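You operate a simulated robot arm through the tools that you are given. There is no shell and no other tool. Be economical: measure what you need, move in short steps, check, and stop when the job is done.

Carry out the task below with a simulated robot arm. There is one attempt and no reset: what you move stays moved.

TASK
Put the 670 hoop stub from the fitting bench top on top of the purple plate and the 950 hoop stub on top of the drive lock card.

It is judged by the outcome, as a careful person would: the job done as asked, and still so three seconds after it is handed in. It fails if anything else is knocked over, pushed out of place, dropped, spilled or broken.

THE ROBOT
A 7-joint arm with a two-finger parallel gripper, fixed in place. Base frame: the origin is at the foot of the arm, x ahead of it, y to its left, z up; the work surface is at about z = 0. Lengths are in mm, angles in degrees, forces in N, time in s.
With the tool pointing down near the work surface it reaches from about 240 to 620 mm from the base axis. Its first joint turns from -66.0 to 66.0 degrees. Payload 2.6 kg.
Tool frame: the origin (TCP) lies between the finger pads and is the grasp point; the fingertips stand 30 mm ahead of it; z points along the fingers, y is the line along which they close. The gripper opens to 94 mm. The fingers are 28 mm wide and 10 mm thick; the gripper's body (50 by 96 mm) begins 55 mm behind the TCP.
Orientation is told as [roll, pitch, yaw] about the base's x, y, z axes, in that order, counted from this pose: with the fingers straight down and closing along the base's y, the tool's x points along the base's -x, its y along +y and its z along -z.

THE INTERFACE
- The arm moves only by the tool move_arm. Its argument "motion" is a list of rows, each a list of 7 numbers: the turn, a rotation vector about the tool's x, y, z in degrees, then the shift along the tool's x, y, z in mm, then the gripper command, from -1 (fully open) to 1 (shut), values between in proportion. In form: [[wx, wy, wz, x, y, z, grip], ...]. A call has 1 to 10 rows; each row is the pose to reach, as a shift and turn from the pose commanded when the call began, along the tool's axes at that moment. A row lasts 0.2 s, in which the tool goes at most 50 mm and 8.6 degrees; a call with a longer step from one row to the next is refused whole, and so is a gripper value outside its range. A pose out of reach is approached as far as the arm can. The call stops where the force on the tool passes 40 N (or 10 N more than at its start, if that is more) or the arm is blocked; 0.2 s more then pass. The fingers move at their own pace (about 72 mm/s each) and stop on an object; they squeeze with about 37 N. The grip force told is the motor's: it shows also when the fingers shut on nothing. Time passes only in rows, and 0.2 s behind the last, so rows that repeat a pose let the fingers close. It gives the time, the measured TCP pose, the force on the tool (base axes), the opening and the grip force at its end, in the units of the frame above (readings bear some noise).
- Cameras (640 x 400 px; columns grow to the right, rows downward): "scene" is fixed at [37.6, 435.2, 563.6]; the picture's right is [-0.74, -0.67, 0.00], its down [-0.39, 0.43, -0.81] and it looks along [0.55, -0.60, -0.58] (base axes); focal length 295 px, centre (320, 200). "wrist" rides on the gripper at [-37, 0, -58] in the tool frame; the picture's right is [0.00, -1.00, 0.00], its down [0.97, 0.00, -0.24] and it looks along [0.24, 0.00, 0.97] (tool axes); focal length 218 px, centre (320, 200).
- snapshot(camera): a new picture of that camera. No time passes.
- locate(camera, pixels): for up to 12 pixels [column, row] of the newest picture of that camera ("zoom" is the newest enlarged one), the place [x, y, z] in the base frame of the surface seen there, good to about 3 mm. No time passes.
- enlarge(camera, box): a new picture of the part [left, top, right, bottom] of that camera's present view, enlarged. No time passes.
- close_job(): hands the job in; it is judged then, once.

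Work in short steps. Measure before you move; look again where a grasp or a placing could have gone wrong, and mend it. You have 60 turns and 20 pictures in all, the two below and enlarged ones among them. Open the gripper and draw the arm clear of the work before you hand the job in, unless the task says otherwise; then end with one line.

The tools are called after "Request:" by a JSON object that holds its "fn" and its "kwargs". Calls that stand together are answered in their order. move_arm: Moves the arm, as the interface text tells. Its arguments: {"type":"object","properties":{"motion":{"type":"array","items":{"type":"array","items":{"type":"number"}}}},"required":["motion"]} The other tools are called the same way: snapshot (camera) takes a picture; locate (camera, pixels) gives the place of the surface under pixels of a picture; enlarge (camera, box) takes an enlarged picture of a part of a camera's view; close_job () hands the job in.

At the start:

```text
t: 0.0
eef_pos: [315.0, -177.5, 295.9]
tcp_rot: [0.1, 0.1, 0.0]
wrist_force: [0.1, 0.3, 0.5]
opening: 94.0
finger_force: 0.1
```

scene: 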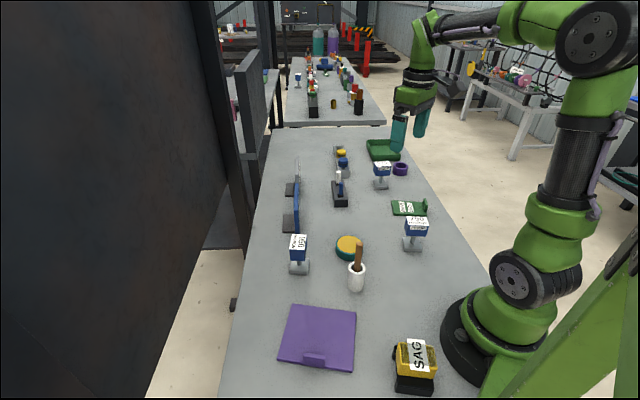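
wrist: 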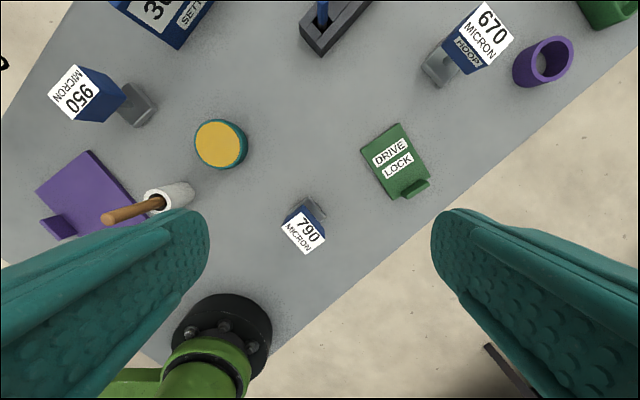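

The three stubs are visible (950 near scene (298,250), 790 near (415,232), 670 near (382,172)). I enlarge the scene for detail and measure points in the wrist picture.

Request:
{"fn": "enlarge", "kwargs": {"camera": "scene", "box": [260, 130, 460, 290]}}

Request:
{"fn": "locate", "kwargs": {"camera": "wrist", "pixels": [[490, 30], [467, 52], [436, 66], [75, 92], [112, 92], [139, 105], [395, 150], [367, 152], [395, 124], [427, 172], [398, 198], [90, 190]]}}

Request:
{"fn": "locate", "kwargs": {"camera": "scene", "pixels": [[290, 306], [356, 312], [352, 371], [279, 360], [318, 335], [314, 358], [298, 241], [299, 266], [382, 167], [381, 184], [408, 208], [425, 206]]}}

```text
2.50 times, centred on (360, 210) of scene
```

zoom: 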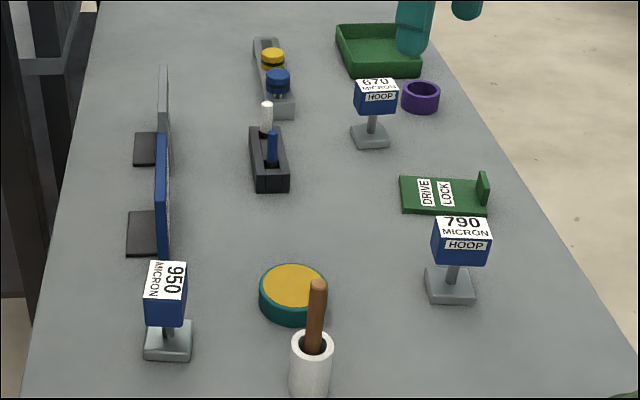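

```text
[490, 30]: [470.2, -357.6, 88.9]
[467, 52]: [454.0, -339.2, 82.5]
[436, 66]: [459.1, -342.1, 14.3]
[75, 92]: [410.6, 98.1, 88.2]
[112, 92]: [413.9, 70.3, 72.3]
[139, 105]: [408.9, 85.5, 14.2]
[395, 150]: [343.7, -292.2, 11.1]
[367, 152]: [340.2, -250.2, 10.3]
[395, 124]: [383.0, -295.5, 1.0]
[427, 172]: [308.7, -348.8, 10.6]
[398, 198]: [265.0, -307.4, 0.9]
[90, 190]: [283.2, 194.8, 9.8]
```

```text
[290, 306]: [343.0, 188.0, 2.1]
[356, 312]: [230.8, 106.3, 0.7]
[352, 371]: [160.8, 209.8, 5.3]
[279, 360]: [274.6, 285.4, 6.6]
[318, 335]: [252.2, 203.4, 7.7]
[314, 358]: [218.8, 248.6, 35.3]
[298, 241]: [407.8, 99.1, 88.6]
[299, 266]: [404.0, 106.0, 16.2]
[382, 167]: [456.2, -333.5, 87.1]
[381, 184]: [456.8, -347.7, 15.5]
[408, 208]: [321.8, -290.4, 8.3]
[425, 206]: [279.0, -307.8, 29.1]
```

The stub head tops are at about z 88 and their bases about 15 high. I move above the 670 stub for a close look from overhead.

Request:
{"fn": "move_arm", "kwargs": {"motion": [[0, 0, 0, -25, -32, 13, -1], [0, 0, 0, -50, -64, 26, -1], [0, 0, 0, -75, -96, 39, -1], [0, 0, 0, -100, -128, 52, -1], [0, 0, 0, -125, -160, 66, -1], [0, 0, 0, -125, -160, 66, -1]]}}

Request:
{"fn": "snapshot", "kwargs": {"camera": "wrist"}}

```text
t: 1.4
eef_pos: [443.1, -337.4, 230.5]
tcp_rot: [0.1, 0.0, 0.0]
wrist_force: [0.2, 0.5, 0.4]
opening: 94.1
finger_force: 0.1
```

```text
16 pictures are left
```

wrist: 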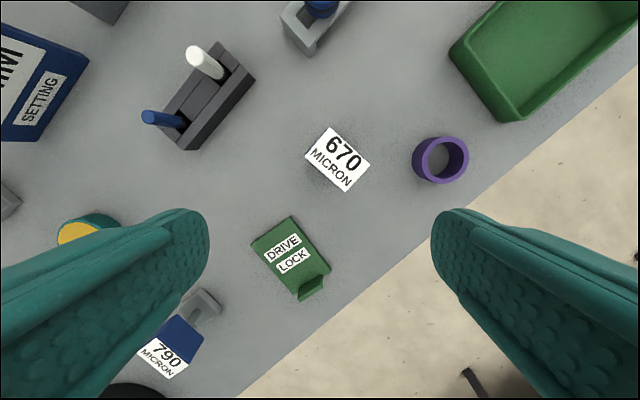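

The 670 head top is seen squarely with corners near (328,127), (370,161), (346,191), (306,154). I measure these corners, the ring and the card corners.

Request:
{"fn": "locate", "kwargs": {"camera": "wrist", "pixels": [[329, 129], [367, 161], [346, 189], [308, 154], [415, 158], [440, 138], [466, 160], [292, 219], [253, 243], [329, 268], [299, 291], [290, 257]]}}

Request:
{"fn": "enlarge", "kwargs": {"camera": "wrist", "box": [240, 100, 400, 300]}}

```text
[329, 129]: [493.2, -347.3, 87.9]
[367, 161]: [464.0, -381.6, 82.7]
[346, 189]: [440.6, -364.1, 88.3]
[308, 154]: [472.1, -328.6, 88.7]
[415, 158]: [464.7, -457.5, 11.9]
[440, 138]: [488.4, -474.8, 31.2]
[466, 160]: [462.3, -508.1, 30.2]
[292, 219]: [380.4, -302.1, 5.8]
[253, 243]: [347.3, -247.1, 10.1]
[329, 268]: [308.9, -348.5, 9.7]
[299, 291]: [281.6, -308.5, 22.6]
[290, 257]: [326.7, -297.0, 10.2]
```

```text
2.00 times, centred on (320, 200) of wrist
```

zoom: 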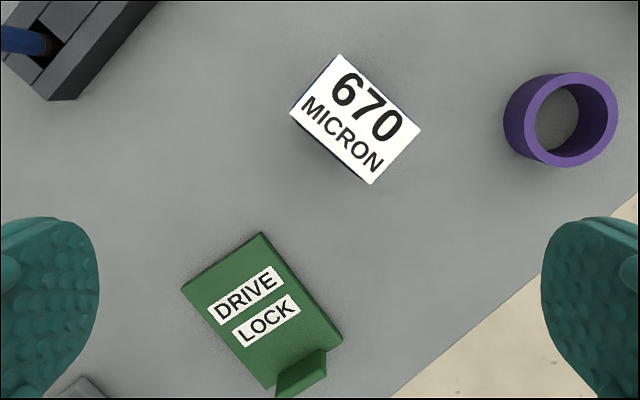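

The 670 head is about 46 x 29, centred near (467,-355), with its long axis about 49° from x. I turn to yaw about +49° so the fingers close across the short side, and centre over it.

Request:
{"fn": "move_arm", "kwargs": {"motion": [[0, 0, -7, -4, -3, 0, -1], [0, 0, -14, -8, -6, 0, -1], [0, 0, -21, -12, -9, 0, -1], [0, 0, -28, -16, -12, 20, -1], [0, 0, -35, -20, -15, 40, -1], [0, 0, -42, -24, -18, 50, -1], [0, 0, -49, -25, -18, 60, -1], [0, 0, -49, -25, -18, 60, -1]]}}

Request:
{"fn": "snapshot", "kwargs": {"camera": "wrist"}}

```text
t: 3.2
eef_pos: [464.9, -355.1, 171.3]
tcp_rot: [0.0, 0.0, 49.2]
wrist_force: [0.2, -0.6, -0.5]
opening: 94.0
finger_force: 0.1
```

```text
14 pictures are left
```

wrist: 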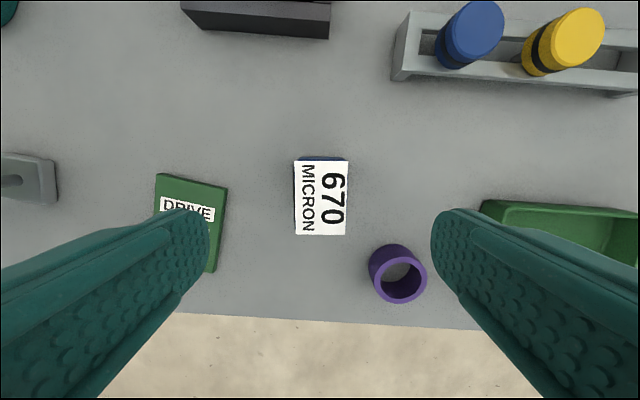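

Head aligned with image axes (corners (295,161), (348,160), (345,235), (296,235)). I re-measure it and the ring.

Request:
{"fn": "locate", "kwargs": {"camera": "wrist", "pixels": [[297, 163], [346, 163], [343, 232], [298, 232], [321, 198], [371, 262], [398, 247], [425, 285], [322, 158]]}}

```text
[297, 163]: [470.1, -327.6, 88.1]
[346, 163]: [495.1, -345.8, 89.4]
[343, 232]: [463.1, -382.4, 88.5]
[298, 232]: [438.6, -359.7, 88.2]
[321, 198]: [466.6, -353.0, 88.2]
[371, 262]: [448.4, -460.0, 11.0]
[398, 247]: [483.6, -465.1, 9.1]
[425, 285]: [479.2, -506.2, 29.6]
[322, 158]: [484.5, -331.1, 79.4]
```

Centre (467,-354) matches the TCP. I descend straight to z about 73, then shut.

Request:
{"fn": "move_arm", "kwargs": {"motion": [[0, 0, 0, 0, 0, 25, -1], [0, 0, 0, 0, 0, 50, -1], [0, 0, 0, 0, 0, 75, -1], [0, 0, 0, 0, 0, 98, -1], [0, 0, 0, 0, 0, 98, -1], [0, 0, 0, 0, 0, 98, 1], [0, 0, 0, 0, 0, 98, 1], [0, 0, 0, 0, 0, 98, 1], [0, 0, 0, 0, 0, 98, 1]]}}

```text
t: 5.2
eef_pos: [466.0, -354.7, 72.9]
tcp_rot: [0.0, 0.0, 49.0]
wrist_force: [1.5, -0.8, -0.2]
opening: 40.1
finger_force: 36.9
```

Gripped at opening 40, wider than I estimated for the top. I lift 40 mm and check.

Request:
{"fn": "move_arm", "kwargs": {"motion": [[0, 0, 0, 0, 0, -15, 1], [0, 0, 0, 0, 0, -40, 1], [0, 0, 0, 0, 0, -40, 1]]}}

Request:
{"fn": "enlarge", "kwargs": {"camera": "scene", "box": [320, 110, 440, 210]}}

```text
t: 6.0
eef_pos: [466.2, -353.9, 112.3]
tcp_rot: [0.1, 0.1, 49.0]
wrist_force: [-0.8, 0.8, -2.4]
opening: 40.3
finger_force: 37.1
```

```text
4.00 times, centred on (380, 160) of scene
```

zoom: 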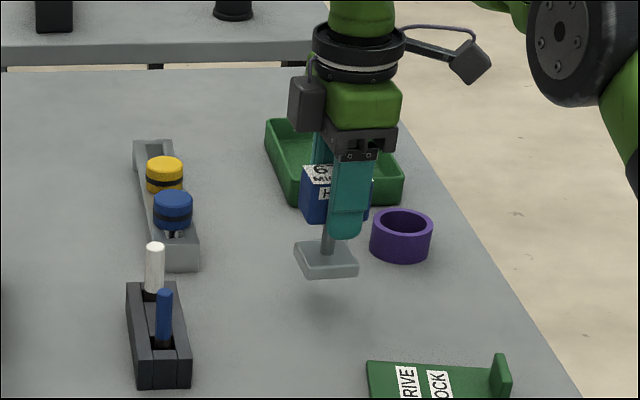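

The stub is lifted cleanly. I measure the mortar, pestle and purple plate for a safe route and target.

Request:
{"fn": "locate", "kwargs": {"camera": "scene", "pixels": [[359, 243], [356, 266], [349, 275], [364, 275], [294, 309], [352, 315], [349, 366], [283, 356], [318, 333], [330, 320], [304, 352], [326, 355]]}}

Request:
{"fn": "move_arm", "kwargs": {"motion": [[0, 0, 0, 0, 0, -40, 1], [0, 0, 0, 0, 0, -80, 1], [0, 0, 0, 0, 0, -120, 1], [0, 0, 0, 0, 0, -120, 1]]}}

```text
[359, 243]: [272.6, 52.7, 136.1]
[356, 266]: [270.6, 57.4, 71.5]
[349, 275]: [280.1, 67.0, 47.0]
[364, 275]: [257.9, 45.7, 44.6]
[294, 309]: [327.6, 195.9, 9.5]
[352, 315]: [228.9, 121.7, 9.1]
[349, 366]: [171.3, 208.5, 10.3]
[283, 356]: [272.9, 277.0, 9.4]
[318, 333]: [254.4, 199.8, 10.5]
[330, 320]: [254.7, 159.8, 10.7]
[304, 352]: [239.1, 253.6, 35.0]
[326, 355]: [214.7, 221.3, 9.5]
```

```text
t: 7.0
eef_pos: [465.5, -351.8, 231.6]
tcp_rot: [0.0, 0.0, 49.0]
wrist_force: [0.6, 0.4, -2.2]
opening: 40.2
finger_force: 37.6
out of reach, approached as far as the arm can: row 3, 4
```

Plate top is at z about 10 and pestle top at z 136 at (272,52). I carry the stub at z 231 via (380,0), which clears the pestle.

Request:
{"fn": "move_arm", "kwargs": {"motion": [[0, 0, 0, -26, 37, 0, 1], [0, 0, 0, -52, 74, 0, 1], [0, 0, 0, -79, 111, 0, 1], [0, 0, 0, -105, 148, 0, 1], [0, 0, 0, -131, 185, 0, 1], [0, 0, 0, -157, 222, 0, 1], [0, 0, 0, -184, 259, 0, 1], [0, 0, 0, -210, 296, 0, 1], [0, 0, 0, -210, 296, 0, 1]]}}

```text
t: 9.0
eef_pos: [379.4, 2.2, 228.5]
tcp_rot: [0.0, -0.1, 49.0]
wrist_force: [-0.2, 0.1, -2.6]
opening: 39.8
finger_force: 36.8
```

Now to above the plate at (260,188), turning to yaw 37.

Request:
{"fn": "move_arm", "kwargs": {"motion": [[0, 0, 2.4, -12.4, 42.4, 0, 1], [0, 0, 4.8, -24.8, 84.8, 0, 1], [0, 0, 7.2, -37.2, 127, 0, 1], [0, 0, 9.6, -49.6, 169.6, 0, 1], [0, 0, 12, -62, 212, 0, 1], [0, 0, 12, -62, 212, 0, 1], [0, 0, 12, -62, 212, 0, 1]]}}

Request:
{"fn": "snapshot", "kwargs": {"camera": "scene"}}

```text
t: 10.6
eef_pos: [258.6, 187.2, 229.8]
tcp_rot: [0.0, 0.0, 37.0]
wrist_force: [0.0, 0.4, -2.0]
opening: 40.1
finger_force: 36.8
```

```text
12 pictures are left
```

scene: 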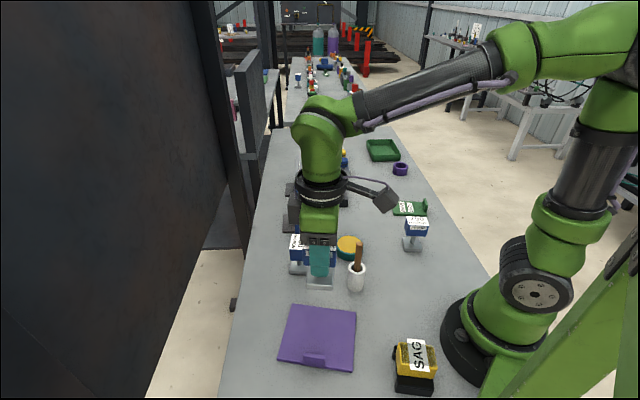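

The stub hangs upright over the plate. I lower to just above contact (expected at TCP z about 83).

Request:
{"fn": "move_arm", "kwargs": {"motion": [[0, 0, 0, 0, 0, 40, 1], [0, 0, 0, 0, 0, 80, 1], [0, 0, 0, 0, 0, 115, 1], [0, 0, 0, 0, 0, 134, 1], [0, 0, 0, 0, 0, 137, 1], [0, 0, 0, 0, 0, 139, 1], [0, 0, 0, 0, 0, 139, 1]]}}

Request:
{"fn": "enlarge", "kwargs": {"camera": "scene", "box": [260, 260, 400, 380]}}

```text
t: 12.2
eef_pos: [262.3, 187.4, 90.2]
tcp_rot: [0.0, 0.0, 37.0]
wrist_force: [-0.8, -0.1, -3.1]
opening: 40.0
finger_force: 37.0
```

```text
3.33 times, centred on (330, 320) of scene
```

zoom: 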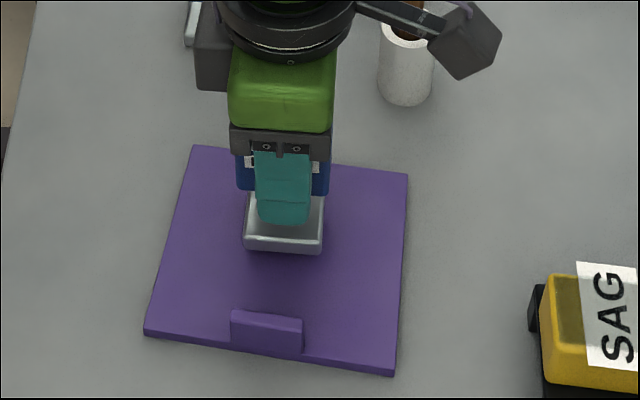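

Over the plate with room all around. I lower in small steps to contact without releasing.

Request:
{"fn": "move_arm", "kwargs": {"motion": [[0, 0, 0, 0, 0, 2, 1], [0, 0, 0, 0, 0, 4, 1], [0, 0, 0, 0, 0, 5, 1], [0, 0, 0, 0, 0, 6, 1], [0, 0, 0, 0, 0, 6, 1]]}}

```text
t: 13.4
eef_pos: [260.0, 187.1, 87.1]
tcp_rot: [0.0, 0.0, 37.0]
wrist_force: [0.4, -0.3, -2.1]
opening: 40.0
finger_force: 36.9
```

No contact yet (force still -2). Lower further in 1 mm steps.

Request:
{"fn": "move_arm", "kwargs": {"motion": [[0, 0, 0, 0, 0, 1, 1], [0, 0, 0, 0, 0, 2, 1], [0, 0, 0, 0, 0, 2, 1], [0, 0, 0, 0, 0, 2, 1]]}}

```text
t: 14.4
eef_pos: [259.9, 188.1, 82.7]
tcp_rot: [-0.1, 0.0, 37.0]
wrist_force: [-0.1, 0.0, -2.9]
opening: 40.1
finger_force: 36.8
```

Request:
{"fn": "move_arm", "kwargs": {"motion": [[0, 0, 0, 0, 0, 1, 1], [0, 0, 0, 0, 0, 2, 1], [0, 0, 0, 0, 0, 2, 1]]}}

```text
t: 15.2
eef_pos: [259.2, 185.8, 82.3]
tcp_rot: [0.1, 0.0, 36.9]
wrist_force: [-0.6, 0.4, -2.2]
opening: 40.2
finger_force: 37.2
```

Still no upward force; 1.5 mm more.

Request:
{"fn": "move_arm", "kwargs": {"motion": [[0, 0, 0, 0, 0, 1, 1], [0, 0, 0, 0, 0, 1.5, 1], [0, 0, 0, 0, 0, 1.5, 1]]}}

Request:
{"fn": "enlarge", "kwargs": {"camera": "scene", "box": [280, 285, 370, 375]}}

```text
t: 16.0
eef_pos: [260.5, 186.5, 81.8]
tcp_rot: [-0.1, -0.1, 37.0]
wrist_force: [-1.0, -0.2, 1.3]
opening: 40.1
finger_force: 36.9
```

```text
4.44 times, centred on (325, 330) of scene
```

zoom: 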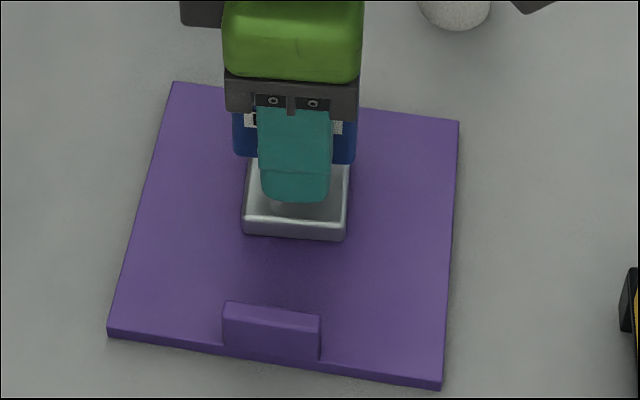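

Force turned to +1.3: contact with the plate. I open and rise straight up.

Request:
{"fn": "move_arm", "kwargs": {"motion": [[0, 0, 0, 0, 0, 0.5, 0.1], [0, 0, 0, 0, 0, 0.5, -0.3], [0, 0, 0, 0, 0, 0.5, -0.7], [0, 0, 0, 0, 0, 0.5, -0.7], [0, 0, 0, 0, 0, -30, -0.7], [0, 0, 0, 0, 0, -70, -0.7], [0, 0, 0, 0, 0, -110, -0.7], [0, 0, 0, 0, 0, -145, -0.7], [0, 0, 0, 0, 0, -145, -0.7]]}}

Request:
{"fn": "snapshot", "kwargs": {"camera": "wrist"}}

```text
t: 18.0
eef_pos: [261.6, 185.5, 226.1]
tcp_rot: [0.0, -0.1, 36.9]
wrist_force: [0.0, 0.3, -0.1]
opening: 80.1
finger_force: 0.1
```

```text
9 pictures are left
```

wrist: 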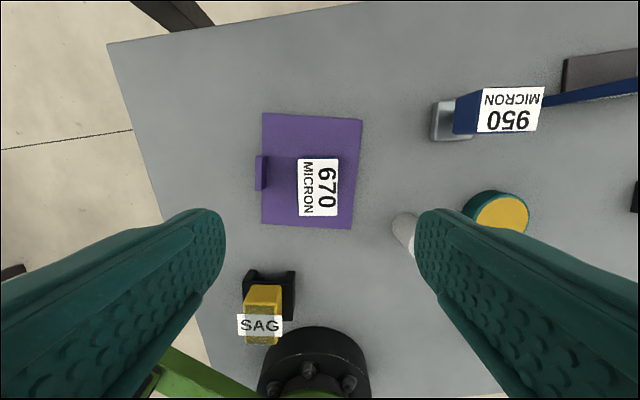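

The 670 stub stands on the plate. Next, measure the 950 head (corners (484,88), (544,88), (537,131), (478,131)) and the blue panel close to it.

Request:
{"fn": "locate", "kwargs": {"camera": "wrist", "pixels": [[486, 90], [541, 90], [535, 129], [480, 129], [511, 110], [434, 120], [560, 100], [600, 85], [560, 70]]}}

Request:
{"fn": "locate", "kwargs": {"camera": "scene", "pixels": [[294, 230], [297, 180], [298, 205], [286, 222], [347, 238], [360, 245]]}}

```text
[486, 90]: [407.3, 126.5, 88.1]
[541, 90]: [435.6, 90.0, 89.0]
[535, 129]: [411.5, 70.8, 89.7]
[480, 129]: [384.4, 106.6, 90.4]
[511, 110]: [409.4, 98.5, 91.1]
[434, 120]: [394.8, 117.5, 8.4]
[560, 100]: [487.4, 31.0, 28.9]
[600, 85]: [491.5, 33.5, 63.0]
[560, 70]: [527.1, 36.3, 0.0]
```

```text
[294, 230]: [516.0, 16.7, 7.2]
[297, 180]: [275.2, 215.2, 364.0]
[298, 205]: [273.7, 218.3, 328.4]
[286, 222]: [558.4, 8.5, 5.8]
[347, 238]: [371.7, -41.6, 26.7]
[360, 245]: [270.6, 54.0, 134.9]
```

The 950 head is centred at (409.7,98.5), with its long axis along (0.61,-0.79). I need yaw about -51.5; I move over it at height while turning.

Request:
{"fn": "move_arm", "kwargs": {"motion": [[0, 0, 8, -6.6, -16, 0, -1], [0, 0, 16, -13.2, -32, 0, -1], [0, 0, 24, -19.8, -48, 0, -1], [0, 0, 32, -26.4, -64, 0, -1], [0, 0, 40, -33, -80, 0, -1], [0, 0, 48, -39.6, -96, 0, -1], [0, 0, 56, -46.2, -112, 0, -1], [0, 0, 64, -52.8, -128, 0, -1], [0, 0, 72, -59.4, -144, 0, -1], [0, 0, 80, -66, -160, 0, -1]]}}

Request:
{"fn": "move_arm", "kwargs": {"motion": [[0, 0, 4, 0, 0, 10, -1], [0, 0, 8.5, 0, 0, 30, -1], [0, 0, 8.5, 0, 0, 50, -1], [0, 0, 8.5, 0, 0, 50, -1]]}}

Request:
{"fn": "snapshot", "kwargs": {"camera": "wrist"}}

```text
t: 20.2
eef_pos: [408.2, 98.7, 225.5]
tcp_rot: [-0.1, 0.1, -43.3]
wrist_force: [0.4, 0.1, -0.6]
opening: 93.8
finger_force: 0.1
```

```text
t: 21.2
eef_pos: [410.0, 99.0, 175.3]
tcp_rot: [0.0, 0.1, -51.5]
wrist_force: [-0.2, 0.1, -0.9]
opening: 94.0
finger_force: 0.0
```

```text
8 pictures are left
```

wrist: 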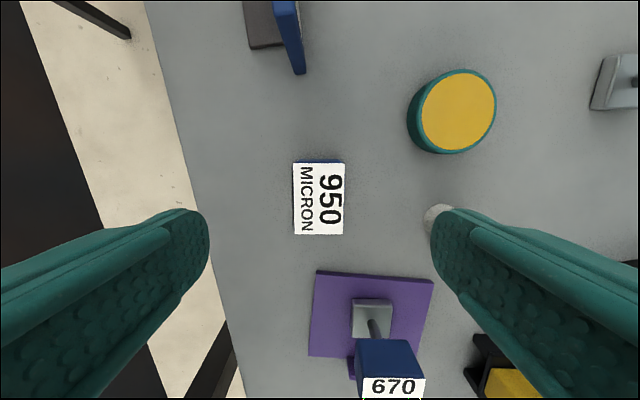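

Aligned and clear: head corners (293,163)-(344,234), pestle nearly 100 mm from the right finger. Descend and grip as before.

Request:
{"fn": "move_arm", "kwargs": {"motion": [[0, 0, 0, 0, 0, 25, -1], [0, 0, 0, 0, 0, 50, -1], [0, 0, 0, 0, 0, 75, -1], [0, 0, 0, 0, 0, 102, -1], [0, 0, 0, 0, 0, 102, -1], [0, 0, 0, 0, 0, 102, 1], [0, 0, 0, 0, 0, 102, 1], [0, 0, 0, 0, 0, 102, 1], [0, 0, 0, 0, 0, 102, 1]]}}

Request:
{"fn": "move_arm", "kwargs": {"motion": [[0, 0, 0, 0, 0, -15, 1], [0, 0, 0, 0, 0, -50, 1], [0, 0, 0, 0, 0, -90, 1], [0, 0, 0, 0, 0, -130, 1], [0, 0, 0, 0, 0, -155, 1], [0, 0, 0, 0, 0, -155, 1]]}}

Request:
{"fn": "snapshot", "kwargs": {"camera": "scene"}}

```text
t: 23.2
eef_pos: [409.8, 99.8, 71.8]
tcp_rot: [0.0, 0.1, -51.5]
wrist_force: [0.3, -0.6, -0.6]
opening: 40.0
finger_force: 36.5
```

```text
t: 24.6
eef_pos: [408.8, 99.2, 226.9]
tcp_rot: [0.1, 0.1, -51.4]
wrist_force: [-0.6, -0.2, -1.8]
opening: 40.1
finger_force: 37.2
```

```text
7 pictures are left
```

scene: 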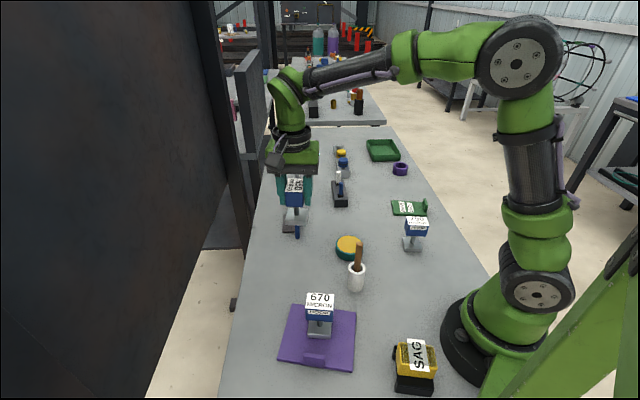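

The 950 stub is held upright and the 670 stands on the plate. I measure the 790 stub and the card, now in clear view.

Request:
{"fn": "locate", "kwargs": {"camera": "scene", "pixels": [[416, 222], [411, 244], [420, 232], [392, 202], [393, 213], [424, 215], [408, 208], [425, 200], [400, 214], [336, 203], [338, 172], [348, 241]]}}

Request:
{"fn": "enlarge", "kwargs": {"camera": "scene", "box": [376, 180, 446, 260]}}

```text
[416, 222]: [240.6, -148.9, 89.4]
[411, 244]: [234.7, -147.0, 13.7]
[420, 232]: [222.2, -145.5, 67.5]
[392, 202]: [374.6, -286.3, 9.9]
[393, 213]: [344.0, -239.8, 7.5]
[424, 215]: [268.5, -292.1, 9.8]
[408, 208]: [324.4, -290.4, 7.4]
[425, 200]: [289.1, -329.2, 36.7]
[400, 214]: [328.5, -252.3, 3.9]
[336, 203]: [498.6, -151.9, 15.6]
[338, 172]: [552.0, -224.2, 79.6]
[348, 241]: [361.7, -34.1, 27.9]
```

```text
5.00 times, centred on (411, 220) of scene
```

zoom: 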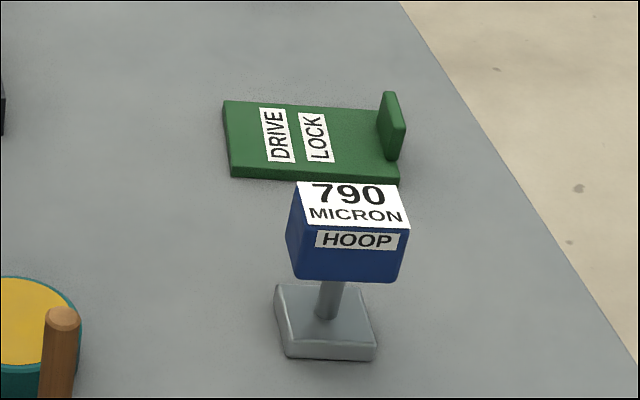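

The 790 stub is well clear of the card; card top z about 10, tab top about 37. Carry the 950 stub at height to (334,-294), turning to the card's alignment (yaw about -56).

Request:
{"fn": "move_arm", "kwargs": {"motion": [[0, 0, 0.5, -29, -33.7, 0, 1], [0, 0, 1, -58, -67.4, 0, 1], [0, 0, 1.5, -87, -101.1, 0, 1], [0, 0, 2, -116, -134.8, 0, 1], [0, 0, 2.5, -145, -168.5, 0, 1], [0, 0, 3, -174, -202.2, 0, 1], [0, 0, 3.5, -203, -235.9, 0, 1], [0, 0, 4, -232, -269.6, 0, 1], [0, 0, 4.5, -261, -303.3, 0, 1], [0, 0, 4.5, -261, -303.3, 0, 1]]}}

Request:
{"fn": "snapshot", "kwargs": {"camera": "wrist"}}

```text
t: 26.8
eef_pos: [333.4, -295.4, 230.4]
tcp_rot: [-0.1, -0.1, -56.0]
wrist_force: [1.0, 0.5, -2.0]
opening: 39.9
finger_force: 37.5
```

```text
5 pictures are left
```

wrist: 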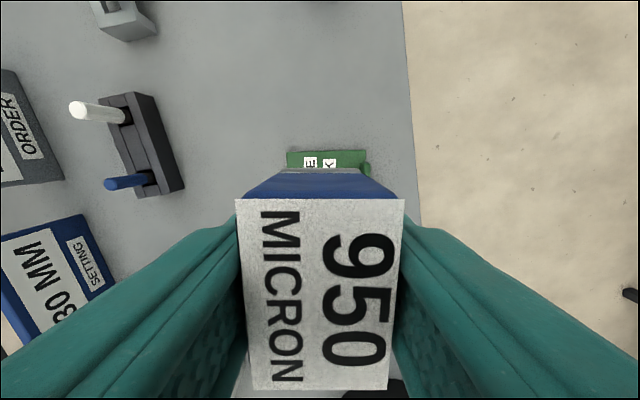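

The card's edge is parallel to the image (from (287,152) to (367,150)). I check its corners once more, then descend to just above it.

Request:
{"fn": "locate", "kwargs": {"camera": "wrist", "pixels": [[290, 154], [362, 152], [288, 164], [368, 166]]}}

Request:
{"fn": "move_arm", "kwargs": {"motion": [[0, 0, 0, 0, 0, 40, 1], [0, 0, 0, 0, 0, 80, 1], [0, 0, 0, 0, 0, 110, 1], [0, 0, 0, 0, 0, 130, 1], [0, 0, 0, 0, 0, 136, 1], [0, 0, 0, 0, 0, 136, 1]]}}

Request:
{"fn": "enlarge", "kwargs": {"camera": "scene", "box": [366, 150, 456, 240]}}

```text
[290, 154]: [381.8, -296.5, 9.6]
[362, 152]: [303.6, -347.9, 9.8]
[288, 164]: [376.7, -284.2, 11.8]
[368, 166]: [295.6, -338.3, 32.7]
```

```text
t: 28.2
eef_pos: [334.0, -294.9, 92.2]
tcp_rot: [0.0, 0.0, -56.0]
wrist_force: [-1.0, 0.0, -1.9]
opening: 40.3
finger_force: 37.0
```

```text
4.44 times, centred on (411, 195) of scene
```

zoom: 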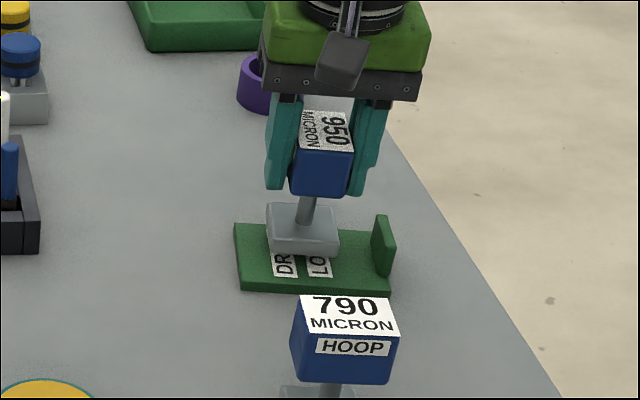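

The base is over the card, clear of the tab. Lower in small steps to contact.

Request:
{"fn": "move_arm", "kwargs": {"motion": [[0, 0, 0, 0, 0, 4, 1], [0, 0, 0, 0, 0, 7, 1], [0, 0, 0, 0, 0, 8, 1], [0, 0, 0, 0, 0, 8, 1]]}}

Request:
{"fn": "move_arm", "kwargs": {"motion": [[0, 0, 0, 0, 0, 1, 1], [0, 0, 0, 0, 0, 1, 1], [0, 0, 0, 0, 0, 1, 1]]}}

```text
t: 29.2
eef_pos: [333.9, -294.1, 84.3]
tcp_rot: [0.0, 0.0, -55.9]
wrist_force: [1.1, 0.7, -2.5]
opening: 40.1
finger_force: 37.3
```

```text
t: 30.0
eef_pos: [334.7, -294.2, 82.1]
tcp_rot: [0.0, 0.0, -56.0]
wrist_force: [-0.2, 0.1, -2.0]
opening: 40.2
finger_force: 36.8
```

No contact yet; another 1.5 mm.

Request:
{"fn": "move_arm", "kwargs": {"motion": [[0, 0, 0, 0, 0, 1, 1], [0, 0, 0, 0, 0, 1.5, 1], [0, 0, 0, 0, 0, 1.5, 1]]}}

```text
t: 30.8
eef_pos: [334.9, -294.1, 82.2]
tcp_rot: [0.0, 0.0, -56.1]
wrist_force: [-0.3, 0.6, -2.5]
opening: 39.9
finger_force: 37.0
```

Request:
{"fn": "move_arm", "kwargs": {"motion": [[0, 0, 0, 0, 0, 0.7, 1], [0, 0, 0, 0, 0, 1.2, 1], [0, 0, 0, 0, 0, 1.2, 1]]}}

```text
t: 31.6
eef_pos: [334.9, -293.7, 81.0]
tcp_rot: [-0.1, -0.1, -56.0]
wrist_force: [-2.1, 2.0, 9.0]
opening: 40.3
finger_force: 37.2
```

Contact (force +9). Open and rise straight up.

Request:
{"fn": "move_arm", "kwargs": {"motion": [[0, 0, 0, 0, 0, -0.5, 0.1], [0, 0, 0, 0, 0, -0.5, -0.3], [0, 0, 0, 0, 0, -0.5, -0.7], [0, 0, 0, 0, 0, -0.5, -0.7], [0, 0, 0, 0, 0, -30, -0.7], [0, 0, 0, 0, 0, -70, -0.7], [0, 0, 0, 0, 0, -110, -0.7], [0, 0, 0, 0, 0, -150, -0.7], [0, 0, 0, 0, 0, -180, -1], [0, 0, 0, 0, 0, -180, -1]]}}

Request:
{"fn": "snapshot", "kwargs": {"camera": "scene"}}

Request:
{"fn": "enlarge", "kwargs": {"camera": "scene", "box": [366, 150, 456, 240]}}

```text
t: 33.8
eef_pos: [333.3, -294.4, 261.5]
tcp_rot: [0.0, 0.0, -56.1]
wrist_force: [0.9, -0.6, 0.6]
opening: 94.0
finger_force: 0.0
```

```text
3 pictures are left
```

scene: 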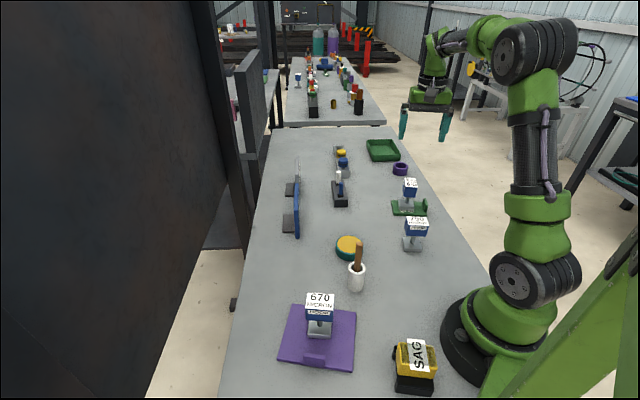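

```text
4.44 times, centred on (411, 195) of scene
```

zoom: 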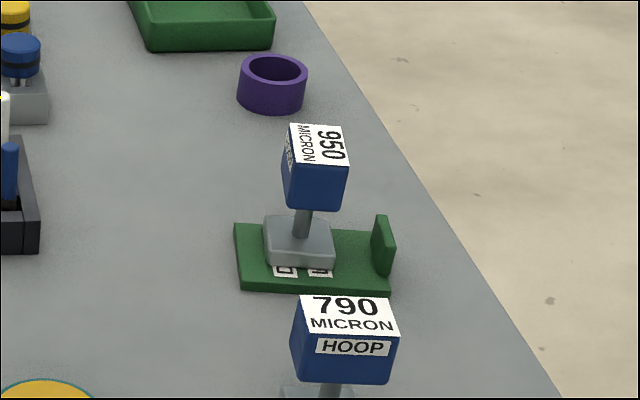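

Both stubs stand upright and flat on their targets. The gripper is open and clear at z 261, and nothing else has moved, so I hand in.

Request:
{"fn": "close_job", "kwargs": {}}

```text
The job is handed in.
```

The 670 hoop stub is standing on the purple plate and the 950 hoop stub on the drive lock card. The last pictures show both upright and nothing else moved, and the job is handed in.
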